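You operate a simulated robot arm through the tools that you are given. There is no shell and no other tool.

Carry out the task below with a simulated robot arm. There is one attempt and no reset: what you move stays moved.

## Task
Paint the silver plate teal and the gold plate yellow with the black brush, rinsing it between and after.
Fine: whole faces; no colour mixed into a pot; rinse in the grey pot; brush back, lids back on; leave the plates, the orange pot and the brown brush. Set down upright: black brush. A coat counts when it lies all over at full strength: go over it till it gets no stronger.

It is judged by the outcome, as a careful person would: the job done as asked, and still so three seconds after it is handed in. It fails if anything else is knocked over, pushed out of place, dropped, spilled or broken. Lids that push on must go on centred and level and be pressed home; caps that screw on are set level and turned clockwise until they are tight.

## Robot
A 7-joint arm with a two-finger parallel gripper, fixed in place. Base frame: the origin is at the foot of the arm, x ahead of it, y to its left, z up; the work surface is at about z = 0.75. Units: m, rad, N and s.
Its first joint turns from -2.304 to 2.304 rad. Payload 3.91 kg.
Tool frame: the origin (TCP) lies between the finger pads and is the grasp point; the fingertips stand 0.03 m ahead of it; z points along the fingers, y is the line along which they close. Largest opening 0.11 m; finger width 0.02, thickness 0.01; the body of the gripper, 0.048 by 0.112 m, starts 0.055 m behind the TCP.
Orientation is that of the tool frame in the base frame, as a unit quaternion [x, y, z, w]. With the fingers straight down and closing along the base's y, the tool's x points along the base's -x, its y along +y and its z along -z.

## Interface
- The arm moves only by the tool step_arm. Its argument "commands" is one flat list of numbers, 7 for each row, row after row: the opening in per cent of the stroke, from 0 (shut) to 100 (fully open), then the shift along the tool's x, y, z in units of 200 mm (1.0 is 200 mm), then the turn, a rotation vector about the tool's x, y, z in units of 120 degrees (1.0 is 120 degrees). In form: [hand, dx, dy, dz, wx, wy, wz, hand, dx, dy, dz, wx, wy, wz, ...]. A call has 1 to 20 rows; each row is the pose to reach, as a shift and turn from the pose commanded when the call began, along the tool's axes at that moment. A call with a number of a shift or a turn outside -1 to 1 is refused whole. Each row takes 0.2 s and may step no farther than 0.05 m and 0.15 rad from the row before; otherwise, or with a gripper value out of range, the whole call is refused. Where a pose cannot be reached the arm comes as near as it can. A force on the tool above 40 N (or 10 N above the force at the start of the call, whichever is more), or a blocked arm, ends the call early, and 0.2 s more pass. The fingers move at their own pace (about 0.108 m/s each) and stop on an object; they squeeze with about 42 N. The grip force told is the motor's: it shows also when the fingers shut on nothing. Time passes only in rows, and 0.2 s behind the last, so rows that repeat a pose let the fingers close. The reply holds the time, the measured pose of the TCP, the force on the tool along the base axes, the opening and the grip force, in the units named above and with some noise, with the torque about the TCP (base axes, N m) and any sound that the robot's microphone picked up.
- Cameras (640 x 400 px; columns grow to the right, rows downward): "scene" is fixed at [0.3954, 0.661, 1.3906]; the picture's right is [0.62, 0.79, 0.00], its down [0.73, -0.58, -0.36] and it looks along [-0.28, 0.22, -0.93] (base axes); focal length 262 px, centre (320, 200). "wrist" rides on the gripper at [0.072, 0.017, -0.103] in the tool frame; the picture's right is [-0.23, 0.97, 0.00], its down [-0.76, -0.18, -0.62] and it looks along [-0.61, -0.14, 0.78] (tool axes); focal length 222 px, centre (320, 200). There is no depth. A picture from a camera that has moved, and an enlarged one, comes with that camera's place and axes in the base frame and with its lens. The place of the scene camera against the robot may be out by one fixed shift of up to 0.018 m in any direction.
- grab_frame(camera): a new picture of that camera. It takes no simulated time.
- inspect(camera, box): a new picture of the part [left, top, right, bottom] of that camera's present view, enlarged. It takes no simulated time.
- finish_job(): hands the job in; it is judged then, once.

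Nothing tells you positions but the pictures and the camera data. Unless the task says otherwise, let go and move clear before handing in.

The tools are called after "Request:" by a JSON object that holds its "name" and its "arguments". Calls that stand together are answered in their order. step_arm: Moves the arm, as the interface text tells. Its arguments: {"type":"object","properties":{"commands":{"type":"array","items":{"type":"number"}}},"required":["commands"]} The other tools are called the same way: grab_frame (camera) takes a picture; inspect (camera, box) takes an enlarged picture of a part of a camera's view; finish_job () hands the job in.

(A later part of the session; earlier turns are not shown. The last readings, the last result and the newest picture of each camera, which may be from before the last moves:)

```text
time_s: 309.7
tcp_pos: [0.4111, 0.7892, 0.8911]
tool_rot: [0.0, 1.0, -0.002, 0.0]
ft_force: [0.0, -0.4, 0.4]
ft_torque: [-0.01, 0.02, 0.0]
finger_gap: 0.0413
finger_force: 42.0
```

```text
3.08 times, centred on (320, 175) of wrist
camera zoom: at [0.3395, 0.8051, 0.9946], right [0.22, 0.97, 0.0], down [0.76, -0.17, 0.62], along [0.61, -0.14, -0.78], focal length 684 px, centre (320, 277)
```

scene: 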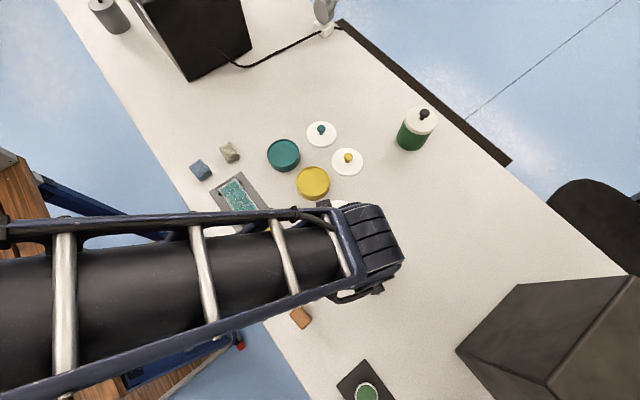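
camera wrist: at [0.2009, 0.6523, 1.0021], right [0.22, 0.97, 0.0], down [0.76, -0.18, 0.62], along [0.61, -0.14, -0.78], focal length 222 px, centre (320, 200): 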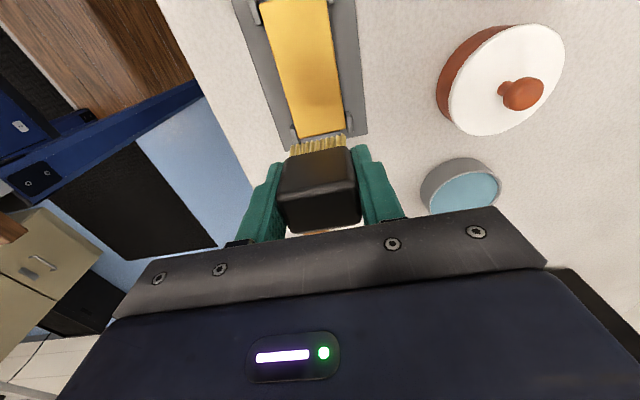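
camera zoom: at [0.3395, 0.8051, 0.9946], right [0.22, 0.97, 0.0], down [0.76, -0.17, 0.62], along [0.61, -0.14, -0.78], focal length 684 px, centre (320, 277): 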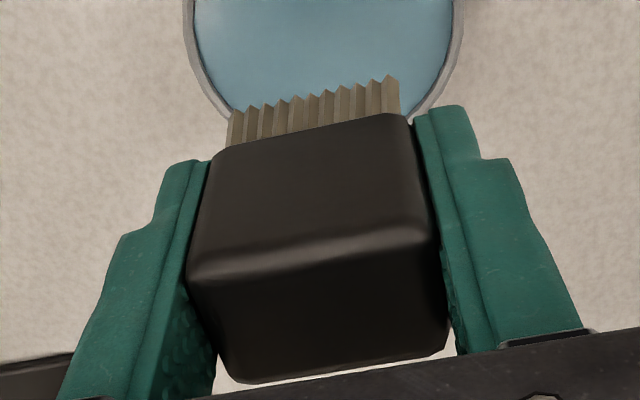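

The brush is clean. Carrying it home now, with a yaw of 10° as it was found.

Request:
{"name": "step_arm", "arguments": {"commands": [0, -0.12, -0.17, 0, 0, 0, -0.027, 0, -0.24, -0.345, 0, 0, 0, -0.054, 0, -0.365, -0.5215, 0, 0, 0, -0.0815, 0, -0.365, -0.5215, 0.15, 0, 0, -0.0815, 0, -0.365, -0.5215, 0.3, 0, 0, -0.0815, 0, -0.365, -0.5215, 0.4, 0, 0, -0.0815, 0, -0.365, -0.5215, 0.4, 0, 0, -0.0815]}}

Request:
{"name": "grab_frame", "arguments": {"camera": "wrist"}}

Request:
{"name": "inspect", "arguments": {"camera": "wrist", "box": [230, 90, 410, 240]}}

```text
time_s: 311.3
tcp_pos: [0.4867, 0.6843, 0.8124]
tool_rot: [-0.086, 0.996, -0.001, -0.001]
ft_force: [-0.1, 0.0, -0.5]
ft_torque: [-0.01, 0.0, -0.01]
finger_gap: 0.0413
finger_force: 41.8
```

```text
taken
camera wrist: at [0.4124, 0.688, 0.9156], right [0.06, 1.0, 0.0], down [0.78, -0.04, 0.62], along [0.62, -0.04, -0.78], focal length 222 px, centre (320, 200)
```

wrist: 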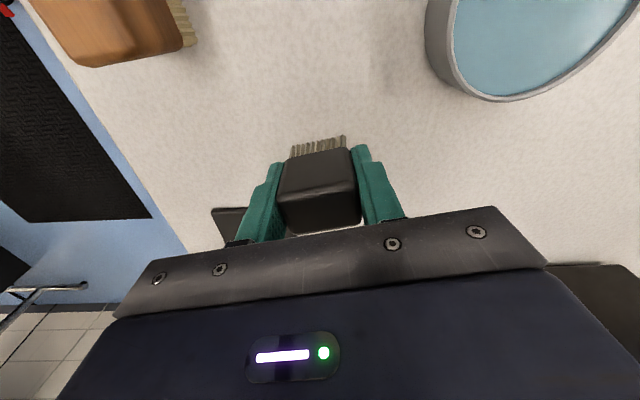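

```text
2.67 times, centred on (320, 165) of wrist
camera zoom: at [0.4124, 0.688, 0.9156], right [0.06, 1.0, 0.0], down [0.78, -0.04, 0.62], along [0.62, -0.04, -0.78], focal length 592 px, centre (320, 293)
```

zoom: 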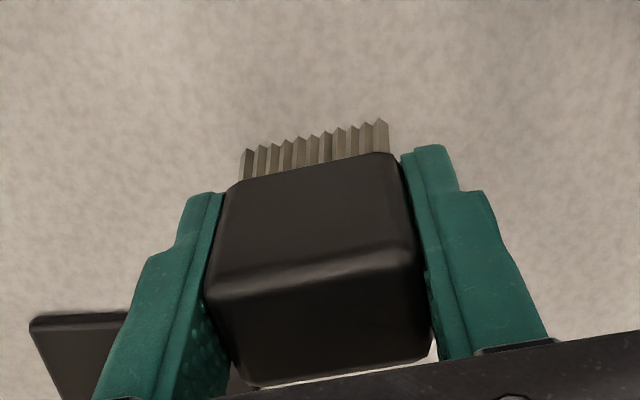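

Positioned above its spot. I'll lower gently until the bristles touch the table.

Request:
{"name": "step_arm", "arguments": {"commands": [0, 0, 0, 0.04, 0, 0, 0, 0, 0, 0, 0.08, 0, 0, 0, 0, 0, 0, 0.08, 0, 0, 0]}}

Request:
{"name": "step_arm", "arguments": {"commands": [0, 0, 0, 0.005, 0, 0, 0, 0, 0, 0, 0.01, 0, 0, 0, 0, 0, 0, 0.01, 0, 0, 0]}}

Request:
{"name": "step_arm", "arguments": {"commands": [0, 0, 0, 0.005, 0, 0, 0, 0, 0, 0, 0.005, 0, 0, 0]}}

```text
time_s: 312.1
tcp_pos: [0.4861, 0.6845, 0.7959]
tool_rot: [-0.087, 0.996, -0.002, -0.001]
ft_force: [0.1, -0.2, 0.1]
ft_torque: [0.0, -0.01, -0.01]
finger_gap: 0.041
finger_force: 41.9
```

```text
time_s: 312.9
tcp_pos: [0.4866, 0.685, 0.7942]
tool_rot: [-0.086, 0.996, -0.002, 0.0]
ft_force: [-0.4, -0.6, -0.5]
ft_torque: [0.03, 0.02, 0.01]
finger_gap: 0.0411
finger_force: 42.1
```

```text
time_s: 313.5
tcp_pos: [0.4881, 0.6855, 0.7935]
tool_rot: [-0.086, 0.996, -0.002, -0.001]
ft_force: [0.5, 0.9, 0.0]
ft_torque: [0.01, -0.04, 0.0]
finger_gap: 0.041
finger_force: 42.4
```

Request:
{"name": "step_arm", "arguments": {"commands": [0, 0, 0, 0.005, 0, 0, 0, 0, 0, 0, 0.005, 0, 0, 0]}}

Request:
{"name": "step_arm", "arguments": {"commands": [0, 0, 0, 0.004, 0, 0, 0, 0, 0, 0, 0.004, 0, 0, 0]}}

```text
time_s: 314.1
tcp_pos: [0.4878, 0.6854, 0.7929]
tool_rot: [-0.086, 0.996, -0.002, -0.001]
ft_force: [-0.1, 0.0, 0.3]
ft_torque: [0.03, 0.0, 0.01]
finger_gap: 0.0411
finger_force: 42.0
```

```text
time_s: 314.7
tcp_pos: [0.4871, 0.685, 0.7935]
tool_rot: [-0.087, 0.996, -0.001, 0.0]
ft_force: [-1.3, -1.3, 8.3]
ft_torque: [0.0, 0.01, 0.02]
finger_gap: 0.0416
finger_force: 41.9
```

Bristles are on the table (8 N). I'll open the fingers and lift straight up.

Request:
{"name": "step_arm", "arguments": {"commands": [45, 0, 0, 0, 0, 0, 0, 60, 0, 0, 0, 0, 0, 0, 75, 0, 0, 0, 0, 0, 0, 75, 0, 0, 0, 0, 0, 0, 75, 0, 0, -0.15, 0, 0, 0, 75, 0, 0, -0.35, 0, 0, 0, 75, 0, 0, -0.55, 0, 0, 0]}}

Request:
{"name": "grab_frame", "arguments": {"camera": "wrist"}}

Request:
{"name": "inspect", "arguments": {"camera": "wrist", "box": [240, 60, 400, 190]}}

```text
time_s: 316.3
tcp_pos: [0.4911, 0.6802, 0.8989]
tool_rot: [-0.086, 0.996, -0.002, -0.001]
ft_force: [0.0, 0.8, -1.0]
ft_torque: [0.01, 0.01, 0.01]
finger_gap: 0.0821
finger_force: 0.1
```

```text
taken
camera wrist: at [0.4172, 0.6857, 1.0037], right [0.06, 1.0, 0.0], down [0.78, -0.04, 0.62], along [0.62, -0.04, -0.78], focal length 222 px, centre (320, 200)
```

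wrist: 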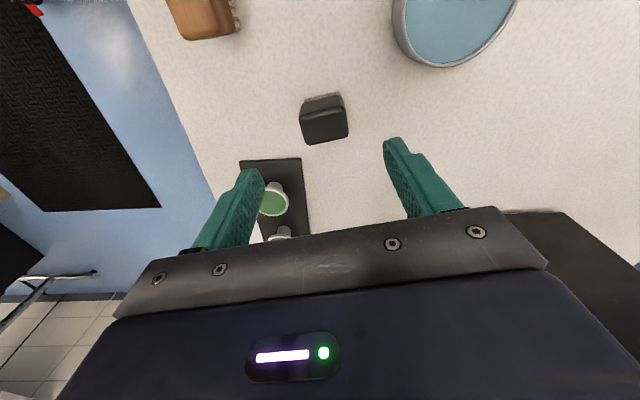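

```text
3.08 times, centred on (320, 125) of wrist
camera zoom: at [0.4172, 0.6857, 1.0037], right [0.06, 1.0, 0.0], down [0.78, -0.04, 0.62], along [0.62, -0.04, -0.78], focal length 684 px, centre (320, 431)
```

zoom: 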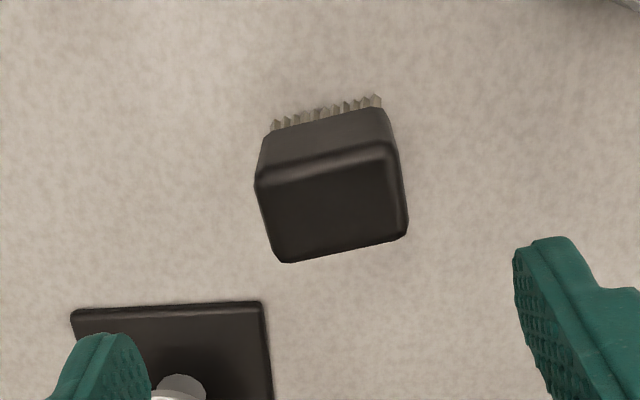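

The black brush is standing upright back at its place. Next are the lids. I'll straighten the yaw, rise and move over to look at the lids and pots.

Request:
{"name": "step_arm", "arguments": {"commands": [75, 0, 0, -0.12, 0, 0, 0.042, 75, 0, 0, -0.25, 0, 0, 0.0822, 75, 0, 0, -0.25, 0, 0, 0.0822]}}

Request:
{"name": "step_arm", "arguments": {"commands": [75, 0.2, 0.05, 0, 0, 0, 0, 75, 0.4, 0.1, 0, 0, 0, 0, 75, 0.6, 0.15, 0, 0, 0, 0, 75, 0.8, 0.2, 0, 0, 0, 0, 75, 1.0, 0.25, 0, 0, 0, 0]}}

Request:
{"name": "step_arm", "arguments": {"commands": [75, 0.2, 0.08, 0, 0, 0, 0, 75, 0.4, 0.16, 0, 0, 0, 0, 75, 0.6, 0.24, 0, 0, 0, 0, 75, 0.8, 0.32, 0, 0, 0, 0, 75, 1.0, 0.4, 0, 0, 0, 0, 75, 1.0, 0.4, 0, 0, 0, 0]}}

Request:
{"name": "grab_frame", "arguments": {"camera": "wrist"}}

Request:
{"name": "inspect", "arguments": {"camera": "scene", "box": [270, 290, 430, 400]}}

```text
time_s: 317.1
tcp_pos: [0.4884, 0.6826, 0.9525]
tool_rot: [0.001, 1.0, -0.001, 0.0]
ft_force: [0.1, -0.7, -0.1]
ft_torque: [-0.02, 0.01, 0.01]
finger_gap: 0.0827
finger_force: 0.2
```

```text
time_s: 318.3
tcp_pos: [0.289, 0.7378, 0.9517]
tool_rot: [0.0, 1.0, -0.001, 0.0]
ft_force: [0.4, -0.4, -0.1]
ft_torque: [-0.01, 0.08, -0.02]
finger_gap: 0.0827
finger_force: 0.1
```

```text
time_s: 319.7
tcp_pos: [0.0856, 0.815, 0.9511]
tool_rot: [-0.001, 1.0, -0.002, 0.0]
ft_force: [1.0, -0.3, 0.1]
ft_torque: [0.01, 0.03, 0.0]
finger_gap: 0.0823
finger_force: 0.0
```

```text
taken
camera wrist: at [0.0134, 0.8313, 1.0547], right [0.23, 0.97, 0.0], down [0.76, -0.18, 0.62], along [0.61, -0.14, -0.78], focal length 222 px, centre (320, 200)
```

wrist: 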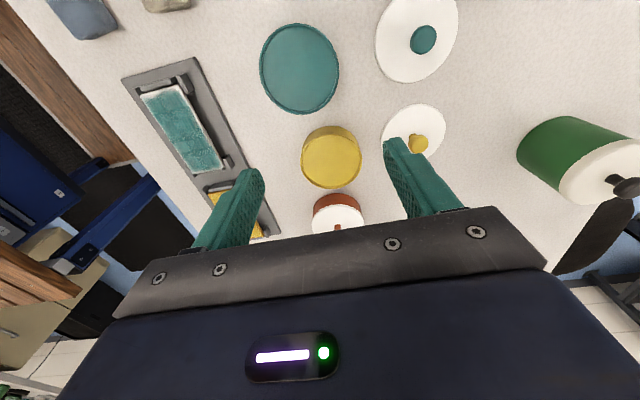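

```text
3.64 times, centred on (350, 345) of scene
camera zoom: at [0.3954, 0.661, 1.3906], right [0.62, 0.79, 0.0], down [0.73, -0.58, -0.36], along [-0.28, 0.22, -0.93], focal length 951 px, centre (211, -327)
```

zoom: 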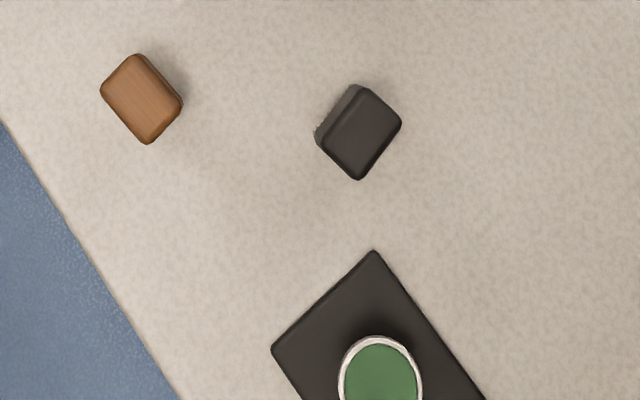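

The black brush is within about 4 mm of where it started, and the brown brush is untouched. Now I'll measure the lids.

Request:
{"name": "inspect", "arguments": {"camera": "wrist", "box": [360, 0, 480, 90]}}

Request:
{"name": "inspect", "arguments": {"camera": "wrist", "box": [360, 90, 480, 180]}}

Request:
{"name": "inspect", "arguments": {"camera": "wrist", "box": [240, 10, 360, 120]}}

Request:
{"name": "inspect", "arguments": {"camera": "scene", "box": [290, 110, 370, 180]}}

```text
4.44 times, centred on (420, 45) of wrist
camera zoom: at [0.0134, 0.8313, 1.0547], right [0.23, 0.97, 0.0], down [0.76, -0.18, 0.62], along [0.61, -0.14, -0.78], focal length 987 px, centre (-124, 889)
```

zoom: 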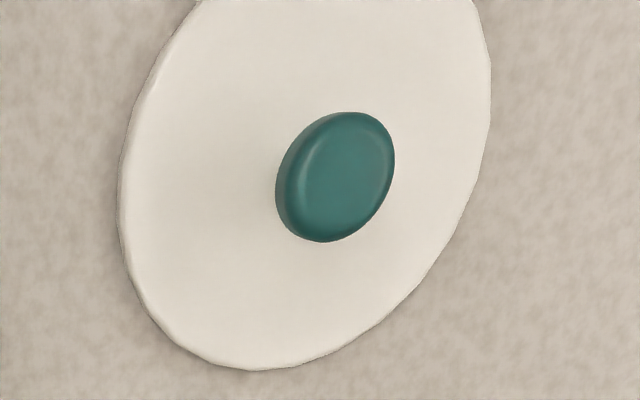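

```text
4.44 times, centred on (420, 135) of wrist
camera zoom: at [0.0134, 0.8313, 1.0547], right [0.23, 0.97, 0.0], down [0.76, -0.18, 0.62], along [0.61, -0.14, -0.78], focal length 987 px, centre (-124, 489)
```

zoom: 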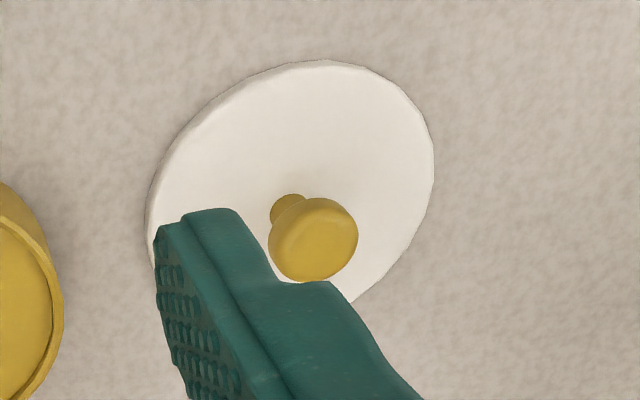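

```text
3.64 times, centred on (300, 65) of wrist
camera zoom: at [0.0134, 0.8313, 1.0547], right [0.23, 0.97, 0.0], down [0.76, -0.18, 0.62], along [0.61, -0.14, -0.78], focal length 808 px, centre (393, 691)
```

zoom: 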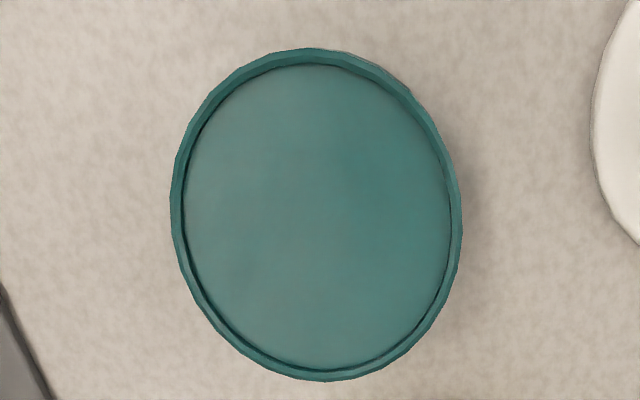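

```text
5.71 times, centred on (330, 145) of scene
camera zoom: at [0.3954, 0.661, 1.3906], right [0.62, 0.79, 0.0], down [0.73, -0.58, -0.36], along [-0.28, 0.22, -0.93], focal length 1495 px, centre (263, 514)
```

zoom: 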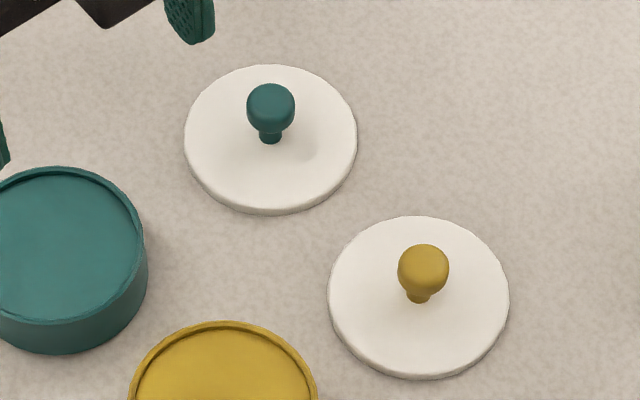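

Both lids are flat discs with a knob: the teal lid is at about (0.0505, 0.927) and the yellow at about (0.1655, 0.927). I'll hover over the teal lid with the fingers half open.

Request:
{"name": "step_arm", "arguments": {"commands": [50, 0.058, 0.187, 0, -0.0019, 0, 0, 50, 0.116, 0.375, 0, -0.0019, 0, 0, 50, 0.175, 0.5625, 0, -0.0019, 0, 0, 50, 0.175, 0.5625, 0.2, -0.0019, 0, 0, 50, 0.175, 0.5625, 0.4, -0.0019, 0, 0, 50, 0.175, 0.5625, 0.4, -0.0019, 0, 0]}}

Request:
{"name": "grab_frame", "arguments": {"camera": "wrist"}}

Request:
{"name": "inspect", "arguments": {"camera": "wrist", "box": [240, 60, 400, 200]}}

```text
time_s: 321.1
tcp_pos: [0.0499, 0.93, 0.8683]
tool_rot: [0.0, 1.0, 0.001, 0.0]
ft_force: [0.7, 0.8, -0.5]
ft_torque: [0.02, -0.01, -0.01]
finger_gap: 0.055
finger_force: 0.1
```

```text
taken
camera wrist: at [-0.0223, 0.9465, 0.9723], right [0.23, 0.97, 0.0], down [0.76, -0.18, 0.62], along [0.61, -0.14, -0.78], focal length 222 px, centre (320, 200)
```

wrist: 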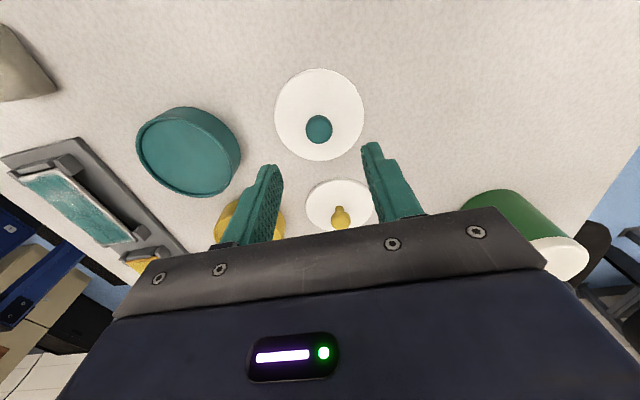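

```text
2.86 times, centred on (320, 130) of wrist
camera zoom: at [-0.0223, 0.9465, 0.9723], right [0.23, 0.97, 0.0], down [0.76, -0.18, 0.62], along [0.61, -0.14, -0.78], focal length 635 px, centre (320, 400)
```

zoom: 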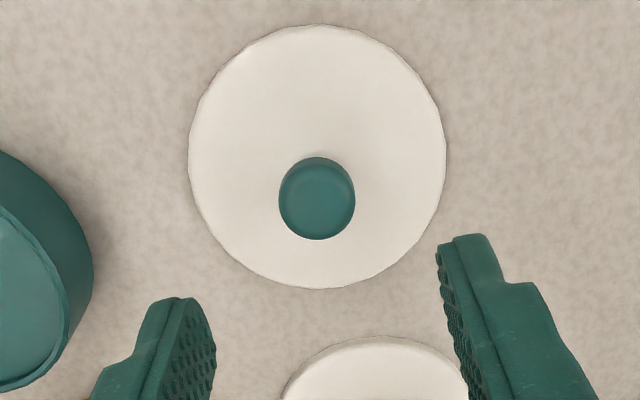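

The lid is centred under the tool to within 1 mm. I'll lower to just above gripping height and check clearance.

Request:
{"name": "step_arm", "arguments": {"commands": [50, 0, -0.005, 0.15, 0, 0, 0, 50, 0, -0.005, 0.3, 0, 0, 0, 50, 0, -0.005, 0.36, 0, 0, 0, 50, 0, -0.005, 0.36, 0, 0, 0]}}

Request:
{"name": "grab_frame", "arguments": {"camera": "wrist"}}

Request:
{"name": "inspect", "arguments": {"camera": "wrist", "box": [240, 100, 400, 230]}}

```text
time_s: 322.1
tcp_pos: [0.0519, 0.9276, 0.7999]
tool_rot: [-0.001, 1.0, 0.0, -0.001]
ft_force: [0.2, 0.6, 0.0]
ft_torque: [-0.02, -0.01, -0.01]
finger_gap: 0.0552
finger_force: 0.0
```

```text
taken
camera wrist: at [-0.0213, 0.9434, 0.9029], right [0.23, 0.97, 0.0], down [0.76, -0.18, 0.62], along [0.61, -0.14, -0.78], focal length 222 px, centre (320, 200)
```

wrist: 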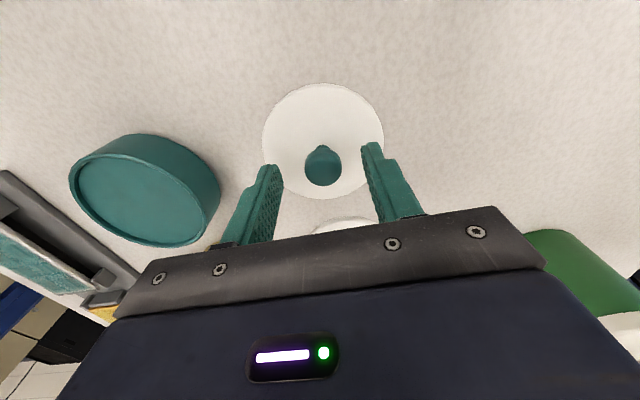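

```text
3.08 times, centred on (320, 165) of wrist
camera zoom: at [-0.0213, 0.9434, 0.9029], right [0.23, 0.97, 0.0], down [0.76, -0.18, 0.62], along [0.61, -0.14, -0.78], focal length 684 px, centre (320, 308)
```

zoom: 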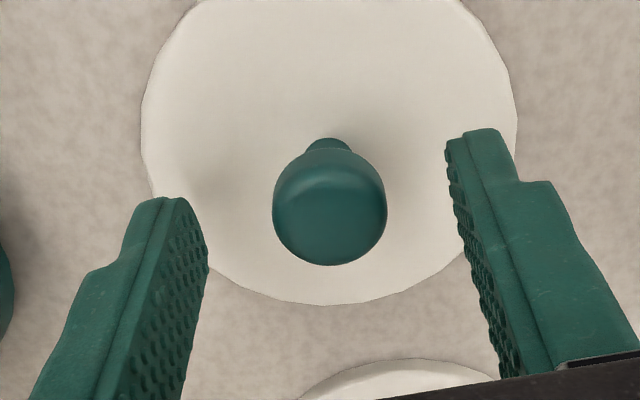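

The knob is well centred between the fingers. I'll lower 8 mm and close on it.

Request:
{"name": "step_arm", "arguments": {"commands": [50, 0, 0, 0.02, 0, 0, 0, 50, 0, 0, 0.038, 0, 0, 0, 50, 0, 0, 0.038, 0, 0, 0, 0, 0, 0, 0.038, 0, 0, 0, 0, 0, 0, 0.038, 0, 0, 0, 0, 0, 0, 0.038, 0, 0, 0]}}

Request:
{"name": "inspect", "arguments": {"camera": "wrist", "box": [240, 100, 400, 230]}}

```text
time_s: 323.5
tcp_pos: [0.0516, 0.9274, 0.7915]
tool_rot: [-0.001, 1.0, 0.001, 0.0]
ft_force: [0.4, -0.2, 0.8]
ft_torque: [0.0, -0.02, 0.02]
finger_gap: 0.0208
finger_force: 42.5
```

```text
3.08 times, centred on (320, 165) of wrist
camera zoom: at [-0.021, 0.9431, 0.8956], right [0.23, 0.97, 0.0], down [0.76, -0.18, 0.62], along [0.61, -0.14, -0.78], focal length 684 px, centre (320, 308)
```

zoom: 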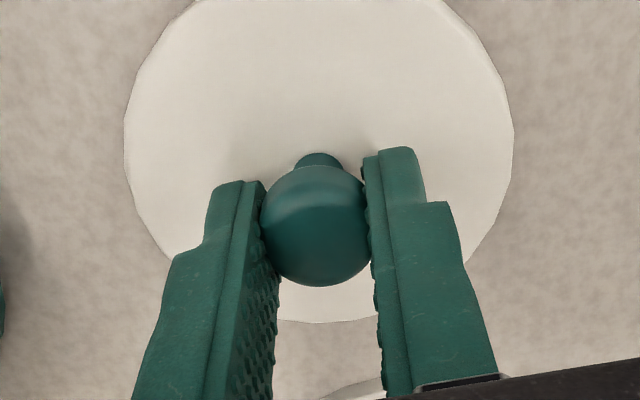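

The knob is gripped (gap 0.021). I'll lift a little and check that the lid hangs level.

Request:
{"name": "step_arm", "arguments": {"commands": [0, 0, 0, -0.05, 0, 0, 0, 0, 0, 0, -0.2, 0, 0, 0, 0, 0, 0, -0.4, 0, 0, 0, 0, 0, 0, -0.4, 0, 0, 0]}}

Request:
{"name": "grab_frame", "arguments": {"camera": "wrist"}}

Request:
{"name": "inspect", "arguments": {"camera": "scene", "box": [270, 90, 370, 170]}}

```text
time_s: 324.5
tcp_pos: [0.0483, 0.9259, 0.8702]
tool_rot: [-0.002, 1.0, 0.002, 0.0]
ft_force: [0.3, -0.5, -0.2]
ft_torque: [0.03, -0.01, -0.03]
finger_gap: 0.0208
finger_force: 42.2
```

```text
taken
camera wrist: at [-0.0238, 0.9423, 0.9744], right [0.23, 0.97, 0.0], down [0.76, -0.18, 0.62], along [0.61, -0.14, -0.78], focal length 222 px, centre (320, 200)
```

wrist: 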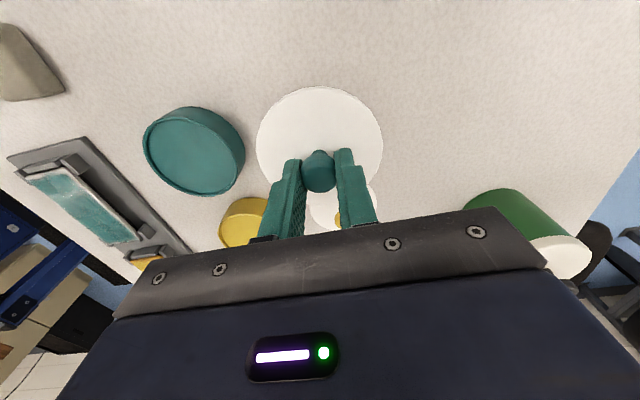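

```text
5.00 times, centred on (320, 130) of scene
camera zoom: at [0.3954, 0.661, 1.3906], right [0.62, 0.79, 0.0], down [0.73, -0.58, -0.36], along [-0.28, 0.22, -0.93], focal length 1308 px, centre (320, 550)
```

zoom: 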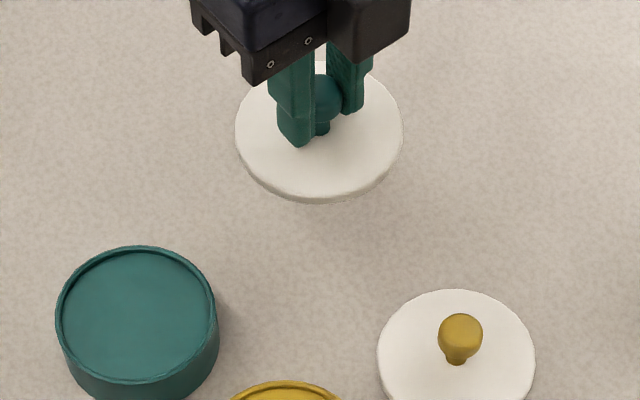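

The lid hangs level. I'll measure its centre relative to the tool before moving over the pot.

Request:
{"name": "inspect", "arguments": {"camera": "wrist", "box": [240, 70, 400, 200]}}

Request:
{"name": "inspect", "arguments": {"camera": "wrist", "box": [120, 90, 260, 210]}}

```text
3.08 times, centred on (320, 135) of wrist
camera zoom: at [-0.0238, 0.9423, 0.9744], right [0.23, 0.97, 0.0], down [0.76, -0.18, 0.62], along [0.61, -0.14, -0.78], focal length 684 px, centre (320, 400)
```

zoom: 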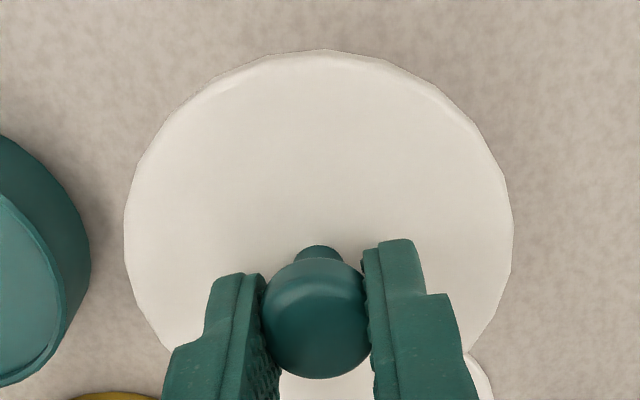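

```text
3.33 times, centred on (190, 150) of wrist
camera zoom: at [-0.0238, 0.9423, 0.9744], right [0.23, 0.97, 0.0], down [0.76, -0.18, 0.62], along [0.61, -0.14, -0.78], focal length 740 px, centre (753, 367)
```

zoom: 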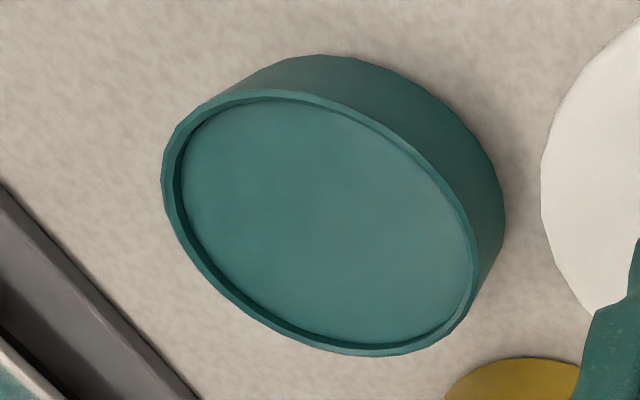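

The lid centre sits about 1 mm from the tool axis. I'll move over the teal pot, levelling the tool as I go, and hover.

Request:
{"name": "step_arm", "arguments": {"commands": [0, -0.006, -0.16, 0, 0.0019, 0, 0, 0, -0.012, -0.32, 0, 0.0019, 0, 0, 0, -0.0175, -0.48, 0, 0.0019, 0, 0, 0, -0.0175, -0.635, 0, 0.0019, 0, 0, 0, -0.0175, -0.635, 0.1, 0.0019, 0, 0, 0, -0.0175, -0.635, 0.1, 0.0019, 0, 0]}}

Request:
{"name": "grab_frame", "arguments": {"camera": "wrist"}}

Request:
{"name": "inspect", "arguments": {"camera": "wrist", "box": [240, 50, 400, 190]}}

Request:
{"name": "inspect", "arguments": {"camera": "scene", "box": [240, 110, 330, 180]}}

```text
time_s: 325.9
tcp_pos: [0.0554, 0.8, 0.8501]
tool_rot: [0.0, 1.0, -0.001, -0.001]
ft_force: [-0.6, 0.5, 0.9]
ft_torque: [-0.03, -0.02, 0.0]
finger_gap: 0.0203
finger_force: 42.3
```

```text
taken
camera wrist: at [-0.0169, 0.8159, 0.9545], right [0.23, 0.97, 0.0], down [0.76, -0.18, 0.62], along [0.61, -0.14, -0.78], focal length 222 px, centre (320, 200)
```

wrist: 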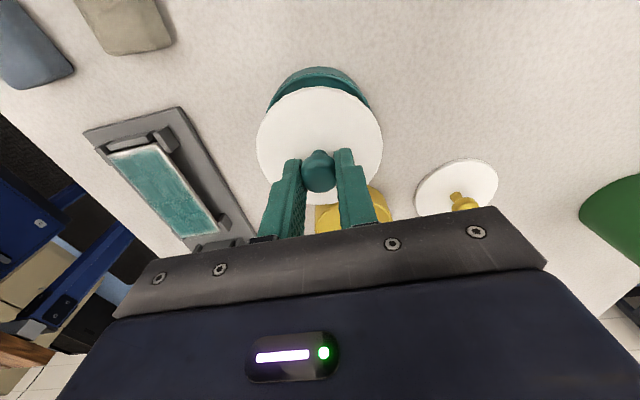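

```text
2.86 times, centred on (320, 120) of wrist
camera zoom: at [-0.0169, 0.8159, 0.9545], right [0.23, 0.97, 0.0], down [0.76, -0.18, 0.62], along [0.61, -0.14, -0.78], focal length 635 px, centre (320, 429)
```

zoom: 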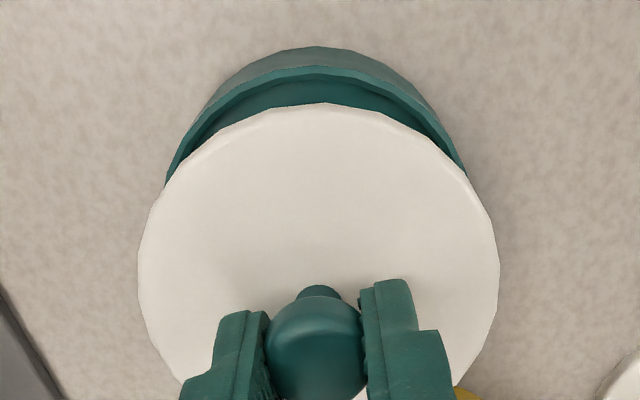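

```text
5.71 times, centred on (285, 145) of scene
camera zoom: at [0.3954, 0.661, 1.3906], right [0.62, 0.79, 0.0], down [0.73, -0.58, -0.36], along [-0.28, 0.22, -0.93], focal length 1495 px, centre (520, 514)
```

zoom: 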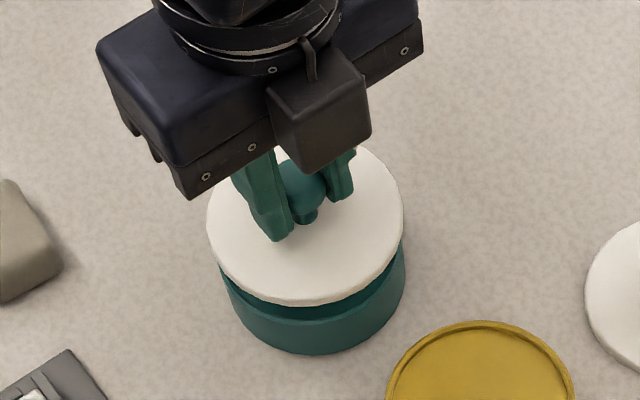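

Comparing lid and pot rim in the tool frame, the lid needs to shift about 2.5 mm in −x. I'll correct and lower to just above the rim.

Request:
{"name": "step_arm", "arguments": {"commands": [0, 0.0125, 0, 0.03, 0, 0, 0, 0, 0.0125, 0, 0.07, 0, 0, 0, 0, 0.0125, 0, 0.1, 0, 0, 0, 0, 0.0125, 0, 0.1, 0, 0, 0]}}

Request:
{"name": "inspect", "arguments": {"camera": "wrist", "box": [240, 50, 400, 190]}}

Request:
{"name": "inspect", "arguments": {"camera": "scene", "box": [240, 110, 330, 180]}}

```text
time_s: 326.9
tcp_pos: [0.0527, 0.7994, 0.829]
tool_rot: [-0.001, 1.0, -0.002, 0.0]
ft_force: [0.1, 0.6, -0.4]
ft_torque: [0.01, -0.03, 0.01]
finger_gap: 0.0202
finger_force: 41.4
```

```text
2.86 times, centred on (320, 120) of wrist
camera zoom: at [-0.0195, 0.8158, 0.9335], right [0.23, 0.97, 0.0], down [0.76, -0.17, 0.62], along [0.61, -0.14, -0.78], focal length 635 px, centre (320, 429)
```

zoom: 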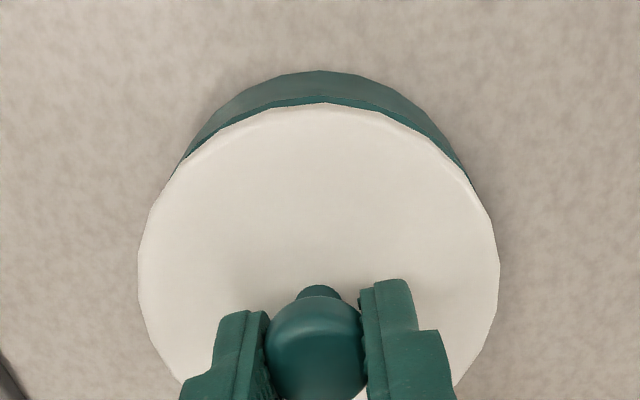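

```text
5.71 times, centred on (285, 145) of scene
camera zoom: at [0.3954, 0.661, 1.3906], right [0.62, 0.79, 0.0], down [0.73, -0.58, -0.36], along [-0.28, 0.22, -0.93], focal length 1495 px, centre (520, 514)
```

zoom: 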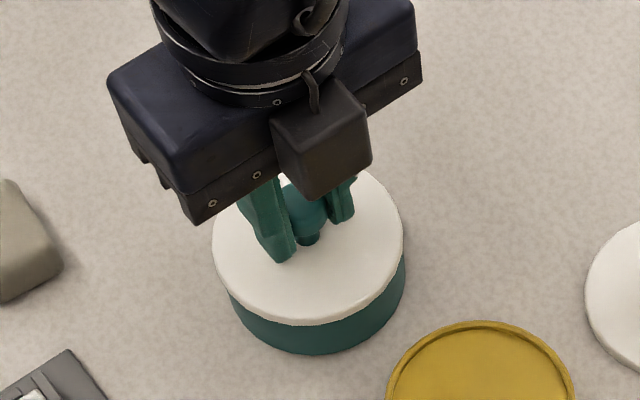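

Aligned. Lowering slowly onto the rim.

Request:
{"name": "step_arm", "arguments": {"commands": [0, 0, 0, 0.01, -0.0015, 0, 0, 0, 0, 0, 0.02, -0.0015, 0, 0, 0, 0, 0, 0.02, -0.0015, 0, 0]}}

Request:
{"name": "step_arm", "arguments": {"commands": [0, 0, 0, 0.0075, 0, 0, 0, 0, 0, 0, 0.0075, 0, 0, 0]}}

Request:
{"name": "step_arm", "arguments": {"commands": [0, 0, 0, 0.0075, 0, 0, 0, 0, 0, 0, 0.0075, 0, 0, 0]}}

```text
time_s: 327.7
tcp_pos: [0.053, 0.7994, 0.8265]
tool_rot: [-0.001, 1.0, 0.0, 0.0]
ft_force: [-0.8, 0.3, 0.6]
ft_torque: [-0.02, 0.01, -0.03]
finger_gap: 0.0206
finger_force: 42.1
```

```text
time_s: 328.3
tcp_pos: [0.0518, 0.7995, 0.8244]
tool_rot: [-0.001, 1.0, 0.0, 0.0]
ft_force: [-1.4, -0.7, 6.6]
ft_torque: [0.01, 0.03, 0.0]
finger_gap: 0.0204
finger_force: 42.3
```

```text
time_s: 328.9
tcp_pos: [0.052, 0.799, 0.8256]
tool_rot: [-0.001, 1.0, 0.002, -0.001]
ft_force: [-7.5, -1.0, 23.5]
ft_torque: [-0.02, 0.21, -0.01]
finger_gap: 0.0205
finger_force: 42.8
```

There is resistance with a −x push (Fx −7.5 N): the lid seems slightly too far in +x. I'll look before adjusting.

Request:
{"name": "inspect", "arguments": {"camera": "wrist", "box": [240, 50, 400, 190]}}

Request:
{"name": "inspect", "arguments": {"camera": "scene", "box": [255, 130, 315, 180]}}

```text
2.86 times, centred on (320, 120) of wrist
camera zoom: at [-0.0202, 0.8146, 0.9294], right [0.23, 0.97, 0.0], down [0.76, -0.18, 0.62], along [0.61, -0.14, -0.78], focal length 635 px, centre (320, 429)
```

zoom: 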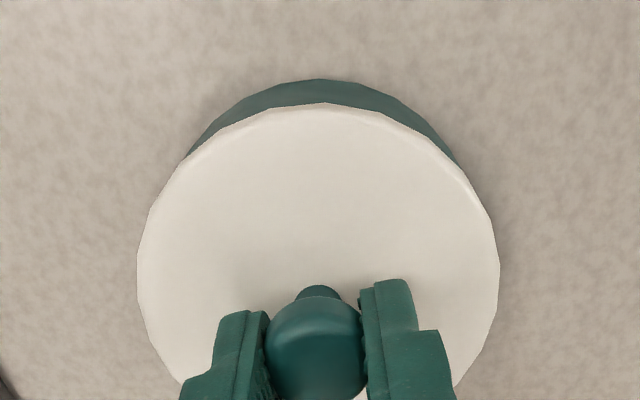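

```text
8.00 times, centred on (285, 155) of scene
camera zoom: at [0.3954, 0.661, 1.3906], right [0.62, 0.79, 0.0], down [0.73, -0.58, -0.36], along [-0.28, 0.22, -0.93], focal length 2093 px, centre (600, 560)
```

zoom: 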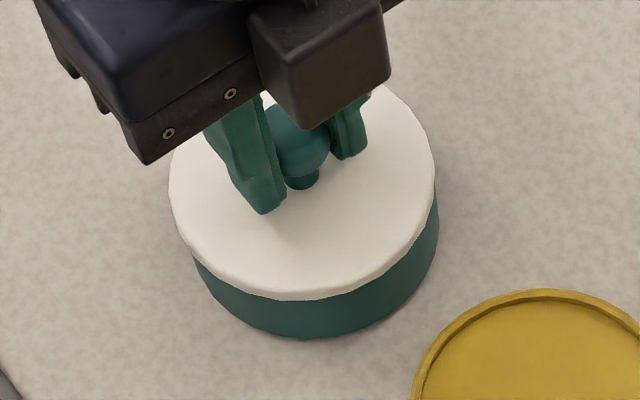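

The lid sits centred on the rim within about a millimetre. I'll ease up slightly, shift 1 mm in −x to relieve the side force, and press again.

Request:
{"name": "step_arm", "arguments": {"commands": [0, 0, 0, -0.0075, 0, 0, 0, 0, 0.005, 0, -0.0075, 0, 0, 0, 0, 0.005, 0, 0, 0, 0, 0, 0, 0.005, 0, 0, 0, 0, 0]}}

```text
time_s: 329.9
tcp_pos: [0.0527, 0.7996, 0.8256]
tool_rot: [-0.001, 1.0, 0.001, 0.0]
ft_force: [3.5, -7.5, 27.2]
ft_torque: [-0.15, -0.07, 0.04]
finger_gap: 0.0205
finger_force: 42.0
```

Request:
{"name": "step_arm", "arguments": {"commands": [0, -0.0015, -0.003, 0.003, 0, 0, 0, 0, -0.0015, -0.003, 0.003, 0, 0, 0]}}

```text
time_s: 330.5
tcp_pos: [0.0528, 0.7989, 0.825]
tool_rot: [0.0, 1.0, 0.002, 0.0]
ft_force: [4.6, 6.3, 26.2]
ft_torque: [0.13, -0.08, -0.01]
finger_gap: 0.0208
finger_force: 41.7
```

Request:
{"name": "step_arm", "arguments": {"commands": [0, 0, -0.001, 0.004, 0, 0, 0, 0, 0, -0.001, 0.004, 0, 0, 0]}}

Request:
{"name": "inspect", "arguments": {"camera": "wrist", "box": [240, 50, 400, 190]}}

```text
time_s: 331.1
tcp_pos: [0.0529, 0.7979, 0.8236]
tool_rot: [-0.001, 1.0, 0.002, 0.001]
ft_force: [6.4, 11.4, 34.9]
ft_torque: [0.22, -0.04, 0.02]
finger_gap: 0.0206
finger_force: 42.0
```

```text
2.86 times, centred on (320, 120) of wrist
camera zoom: at [-0.0199, 0.8139, 0.9286], right [0.23, 0.97, 0.0], down [0.76, -0.18, 0.62], along [0.61, -0.14, -0.78], focal length 635 px, centre (320, 429)
```

zoom: 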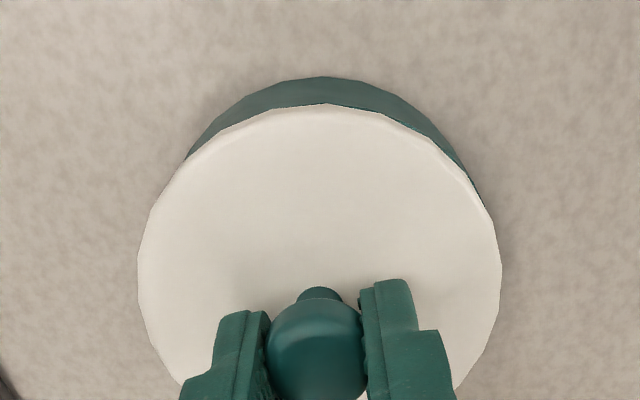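

The lid rests on the rim but hasn't dropped in, so alignment must be slightly off. I'll unload to a light contact and do a small careful search until it seats.

Request:
{"name": "step_arm", "arguments": {"commands": [0, 0, 0.004, -0.008, 0, 0, 0, 0, 0, 0.004, -0.008, 0, 0, 0]}}

Request:
{"name": "inspect", "arguments": {"camera": "scene", "box": [255, 130, 315, 180]}}

```text
time_s: 331.7
tcp_pos: [0.0524, 0.7981, 0.8244]
tool_rot: [0.0, 1.0, 0.0, -0.001]
ft_force: [1.2, 11.3, 27.9]
ft_torque: [0.26, -0.04, -0.01]
finger_gap: 0.0206
finger_force: 41.5
```

```text
8.00 times, centred on (285, 155) of scene
camera zoom: at [0.3954, 0.661, 1.3906], right [0.62, 0.79, 0.0], down [0.73, -0.58, -0.36], along [-0.28, 0.22, -0.93], focal length 2093 px, centre (600, 560)
```

zoom: 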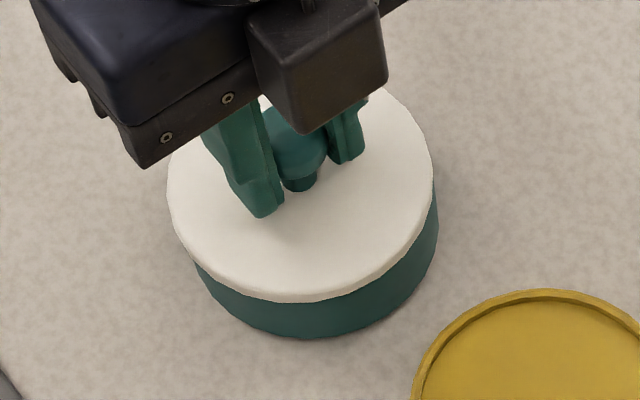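

Request:
{"name": "step_arm", "arguments": {"commands": [0, 0, 0, -0.005, 0, 0, 0, 0, 0, 0, -0.01, 0, 0, 0, 0, 0, 0, -0.01, 0, 0, 0]}}

```text
time_s: 332.5
tcp_pos: [0.0533, 0.7983, 0.8254]
tool_rot: [-0.001, 1.0, -0.001, 0.001]
ft_force: [0.1, -0.3, -0.2]
ft_torque: [-0.02, -0.01, -0.02]
finger_gap: 0.0207
finger_force: 42.1
```

Unloaded now. I'll re-centre by about 0.9 mm in +x and press straight down again, watching the side forces.

Request:
{"name": "step_arm", "arguments": {"commands": [0, -0.0035, 0, 0, 0, 0, 0, 0, -0.0035, 0, 0.006, 0, 0, 0, 0, -0.0035, 0, 0.006, 0, 0, 0]}}

Request:
{"name": "step_arm", "arguments": {"commands": [0, 0, 0, 0.004, 0, 0, 0, 0, 0, 0, 0.004, 0, 0, 0]}}

Request:
{"name": "step_arm", "arguments": {"commands": [0, 0, 0, 0.004, 0, 0, 0, 0, 0, 0, 0.004, 0, 0, 0]}}

```text
time_s: 333.3
tcp_pos: [0.0525, 0.7984, 0.825]
tool_rot: [-0.001, 1.0, 0.0, 0.0]
ft_force: [-0.9, 0.4, 0.3]
ft_torque: [0.03, 0.0, 0.01]
finger_gap: 0.0205
finger_force: 42.2
```

```text
time_s: 333.9
tcp_pos: [0.0517, 0.7998, 0.8239]
tool_rot: [-0.001, 1.0, 0.0, 0.0]
ft_force: [0.0, -1.1, 0.6]
ft_torque: [-0.02, -0.01, 0.01]
finger_gap: 0.0204
finger_force: 42.5
```

```text
time_s: 334.5
tcp_pos: [0.0531, 0.7988, 0.8242]
tool_rot: [-0.001, 1.0, 0.001, 0.0]
ft_force: [4.2, -0.3, 10.1]
ft_torque: [0.01, -0.09, 0.03]
finger_gap: 0.0204
finger_force: 41.7
```

Request:
{"name": "step_arm", "arguments": {"commands": [0, -0.003, 0, -0.002, 0, 0, 0, 0, -0.003, 0, 0.001, 0, 0, 0, 0, -0.003, 0, 0.001, 0, 0, 0]}}

Request:
{"name": "step_arm", "arguments": {"commands": [0, 0, 0, 0.004, 0, 0, 0, 0, 0, 0, 0.004, 0, 0, 0]}}

```text
time_s: 335.3
tcp_pos: [0.0519, 0.7989, 0.824]
tool_rot: [-0.001, 1.0, 0.001, -0.001]
ft_force: [-1.1, 4.6, 11.4]
ft_torque: [0.09, 0.09, -0.03]
finger_gap: 0.0205
finger_force: 41.6
```

```text
time_s: 335.9
tcp_pos: [0.0523, 0.799, 0.8248]
tool_rot: [-0.001, 1.0, 0.001, 0.0]
ft_force: [-1.6, 5.5, 23.4]
ft_torque: [0.1, 0.08, -0.01]
finger_gap: 0.0205
finger_force: 42.0
```

Request:
{"name": "step_arm", "arguments": {"commands": [0, 0, 0.0025, -0.004, 0, 0, 0, 0, 0, 0.0025, 0, 0, 0, 0, 0, 0, 0.0025, 0.003, 0, 0, 0, 0, 0, 0.0025, 0.003, 0, 0, 0]}}

Request:
{"name": "step_arm", "arguments": {"commands": [0, 0, 0, 0.003, 0, 0, 0, 0, 0, 0, 0.003, 0, 0, 0]}}

```text
time_s: 336.9
tcp_pos: [0.0527, 0.7989, 0.823]
tool_rot: [-0.001, 1.0, 0.002, 0.0]
ft_force: [-1.7, -6.6, 32.7]
ft_torque: [-0.1, 0.06, 0.02]
finger_gap: 0.0204
finger_force: 42.5
```

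```text
time_s: 337.5
tcp_pos: [0.0537, 0.7994, 0.8229]
tool_rot: [-0.001, 1.0, 0.002, -0.001]
ft_force: [-4.2, -2.1, 38.1]
ft_torque: [-0.04, 0.14, 0.01]
finger_gap: 0.0206
finger_force: 42.1
```

Force is 38 N with little side load. I'll check how far the lid has gone down.

Request:
{"name": "inspect", "arguments": {"camera": "scene", "box": [255, 130, 315, 180]}}

Request:
{"name": "inspect", "arguments": {"camera": "wrist", "box": [240, 50, 400, 190]}}

Request:
{"name": "inspect", "arguments": {"camera": "scene", "box": [310, 190, 370, 250]}}

```text
8.00 times, centred on (285, 155) of scene
camera zoom: at [0.3954, 0.661, 1.3906], right [0.62, 0.79, 0.0], down [0.73, -0.58, -0.36], along [-0.28, 0.22, -0.93], focal length 2093 px, centre (600, 560)
```

zoom: 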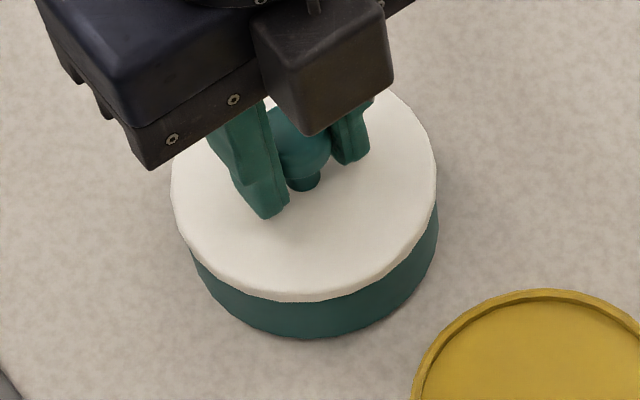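

```text
2.86 times, centred on (320, 120) of wrist
camera zoom: at [-0.0194, 0.8149, 0.9273], right [0.23, 0.97, 0.0], down [0.76, -0.18, 0.62], along [0.61, -0.14, -0.78], focal length 635 px, centre (320, 429)
```

zoom: 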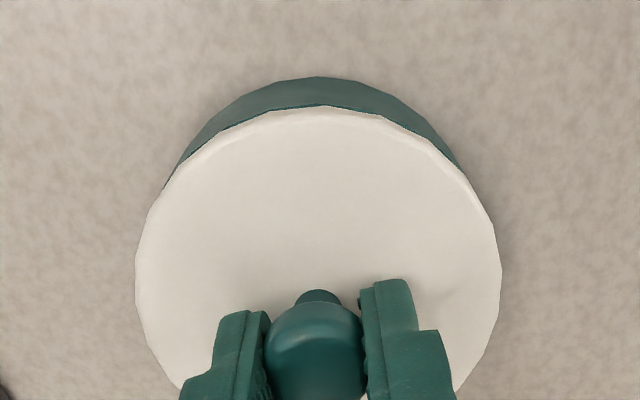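

```text
6.67 times, centred on (340, 220) of scene
camera zoom: at [0.3954, 0.661, 1.3906], right [0.62, 0.79, 0.0], down [0.73, -0.58, -0.36], along [-0.28, 0.22, -0.93], focal length 1744 px, centre (187, 67)
```

zoom: 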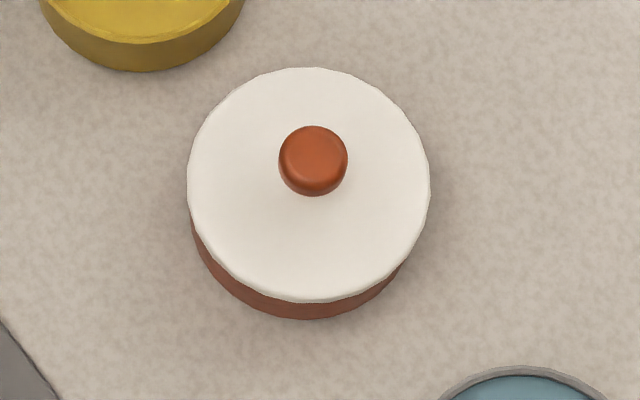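

The lid's lower edge appears about as low relative to the rim as the closed orange lid's, but I want to be sure. I'll release it gently, rise and compare with the closed orange pot.

Request:
{"name": "step_arm", "arguments": {"commands": [0, 0, 0, -0.004, 0, 0, 0, 25, 0, 0, -0.004, 0, 0, 0, 45, 0, 0, -0.004, 0, 0, 0, 45, 0, 0, -0.004, 0, 0, 0, 45, 0, 0, -0.1, 0, 0, 0, 45, 0, 0, -0.3, 0, 0, 0, 45, 0.1, 0, -0.5, 0, 0, 0, 45, 0.1, 0, -0.5, 0, 0, 0]}}

Request:
{"name": "grab_frame", "arguments": {"camera": "wrist"}}

Request:
{"name": "inspect", "arguments": {"camera": "wrist", "box": [250, 20, 390, 140]}}

Request:
{"name": "inspect", "arguments": {"camera": "scene", "box": [255, 120, 315, 180]}}

```text
time_s: 339.3
tcp_pos: [0.0332, 0.8011, 0.9222]
tool_rot: [-0.001, 1.0, 0.0, 0.0]
ft_force: [0.5, 0.0, 0.2]
ft_torque: [0.01, 0.02, 0.0]
finger_gap: 0.0495
finger_force: 0.0
heard: snap
```

```text
taken
camera wrist: at [-0.0391, 0.8167, 1.0262], right [0.23, 0.97, 0.0], down [0.76, -0.18, 0.62], along [0.61, -0.14, -0.78], focal length 222 px, centre (320, 200)
```

wrist: 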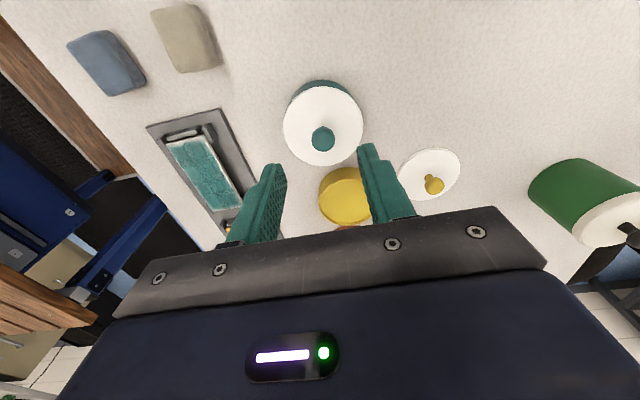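

```text
3.33 times, centred on (320, 80) of wrist
camera zoom: at [-0.0391, 0.8167, 1.0262], right [0.23, 0.97, 0.0], down [0.76, -0.18, 0.62], along [0.61, -0.14, -0.78], focal length 740 px, centre (320, 600)
```

zoom: 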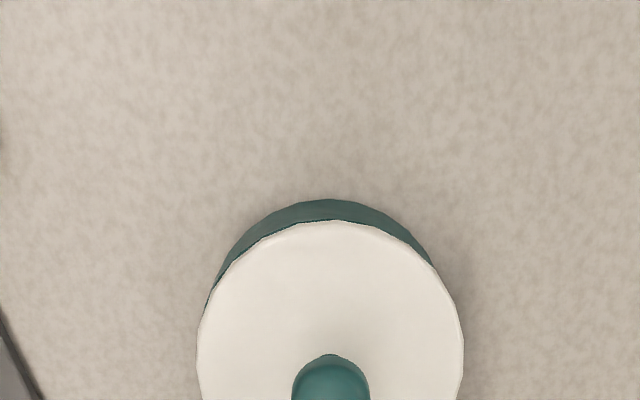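

```text
6.67 times, centred on (285, 150) of scene
camera zoom: at [0.3954, 0.661, 1.3906], right [0.62, 0.79, 0.0], down [0.73, -0.58, -0.36], along [-0.28, 0.22, -0.93], focal length 1744 px, centre (553, 533)
```

zoom: 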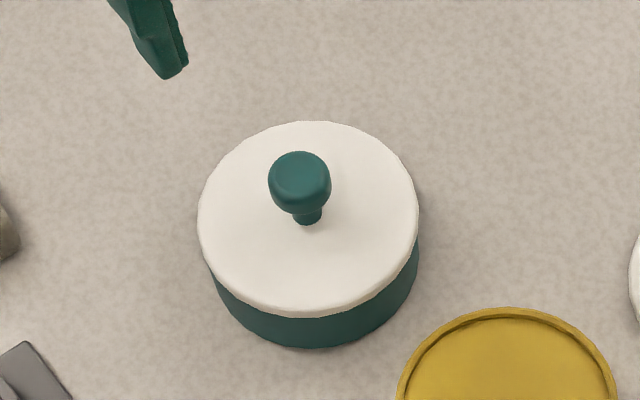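

I heard a snap, and the lid sits level and low. To be sure it is pressed home I'll push on the knob top with closed fingers.

Request:
{"name": "step_arm", "arguments": {"commands": [0, -0.045, -0.005, 0, 0, 0, 0, 0, -0.0915, -0.005, 0, 0, 0, 0, 0, -0.0915, -0.005, 0.15, 0, 0, 0, 0, -0.0915, -0.005, 0.32, 0, 0, 0, 0, -0.0915, -0.005, 0.35, 0, 0, 0, 0, -0.0915, -0.005, 0.35, 0, 0, 0]}}

Request:
{"name": "inspect", "arguments": {"camera": "wrist", "box": [240, 60, 400, 200]}}

```text
time_s: 340.7
tcp_pos: [0.0528, 0.7984, 0.8528]
tool_rot: [-0.002, 1.0, 0.0, 0.0]
ft_force: [-0.7, -0.1, -0.6]
ft_torque: [0.0, 0.01, -0.01]
finger_gap: 0.0
finger_force: 37.8
```

```text
2.86 times, centred on (320, 130) of wrist
camera zoom: at [-0.0203, 0.8138, 0.9571], right [0.23, 0.97, 0.0], down [0.76, -0.18, 0.62], along [0.61, -0.14, -0.78], focal length 635 px, centre (320, 400)
```

zoom: 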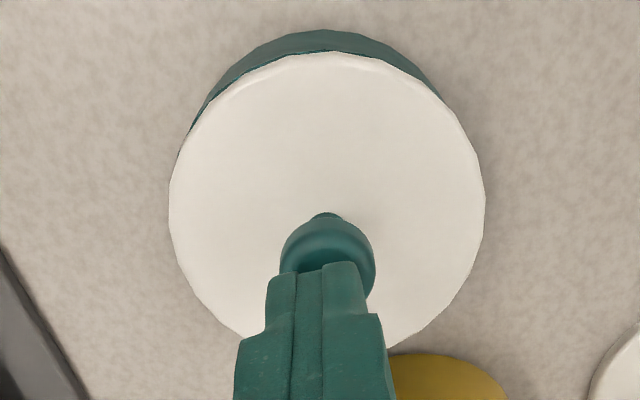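

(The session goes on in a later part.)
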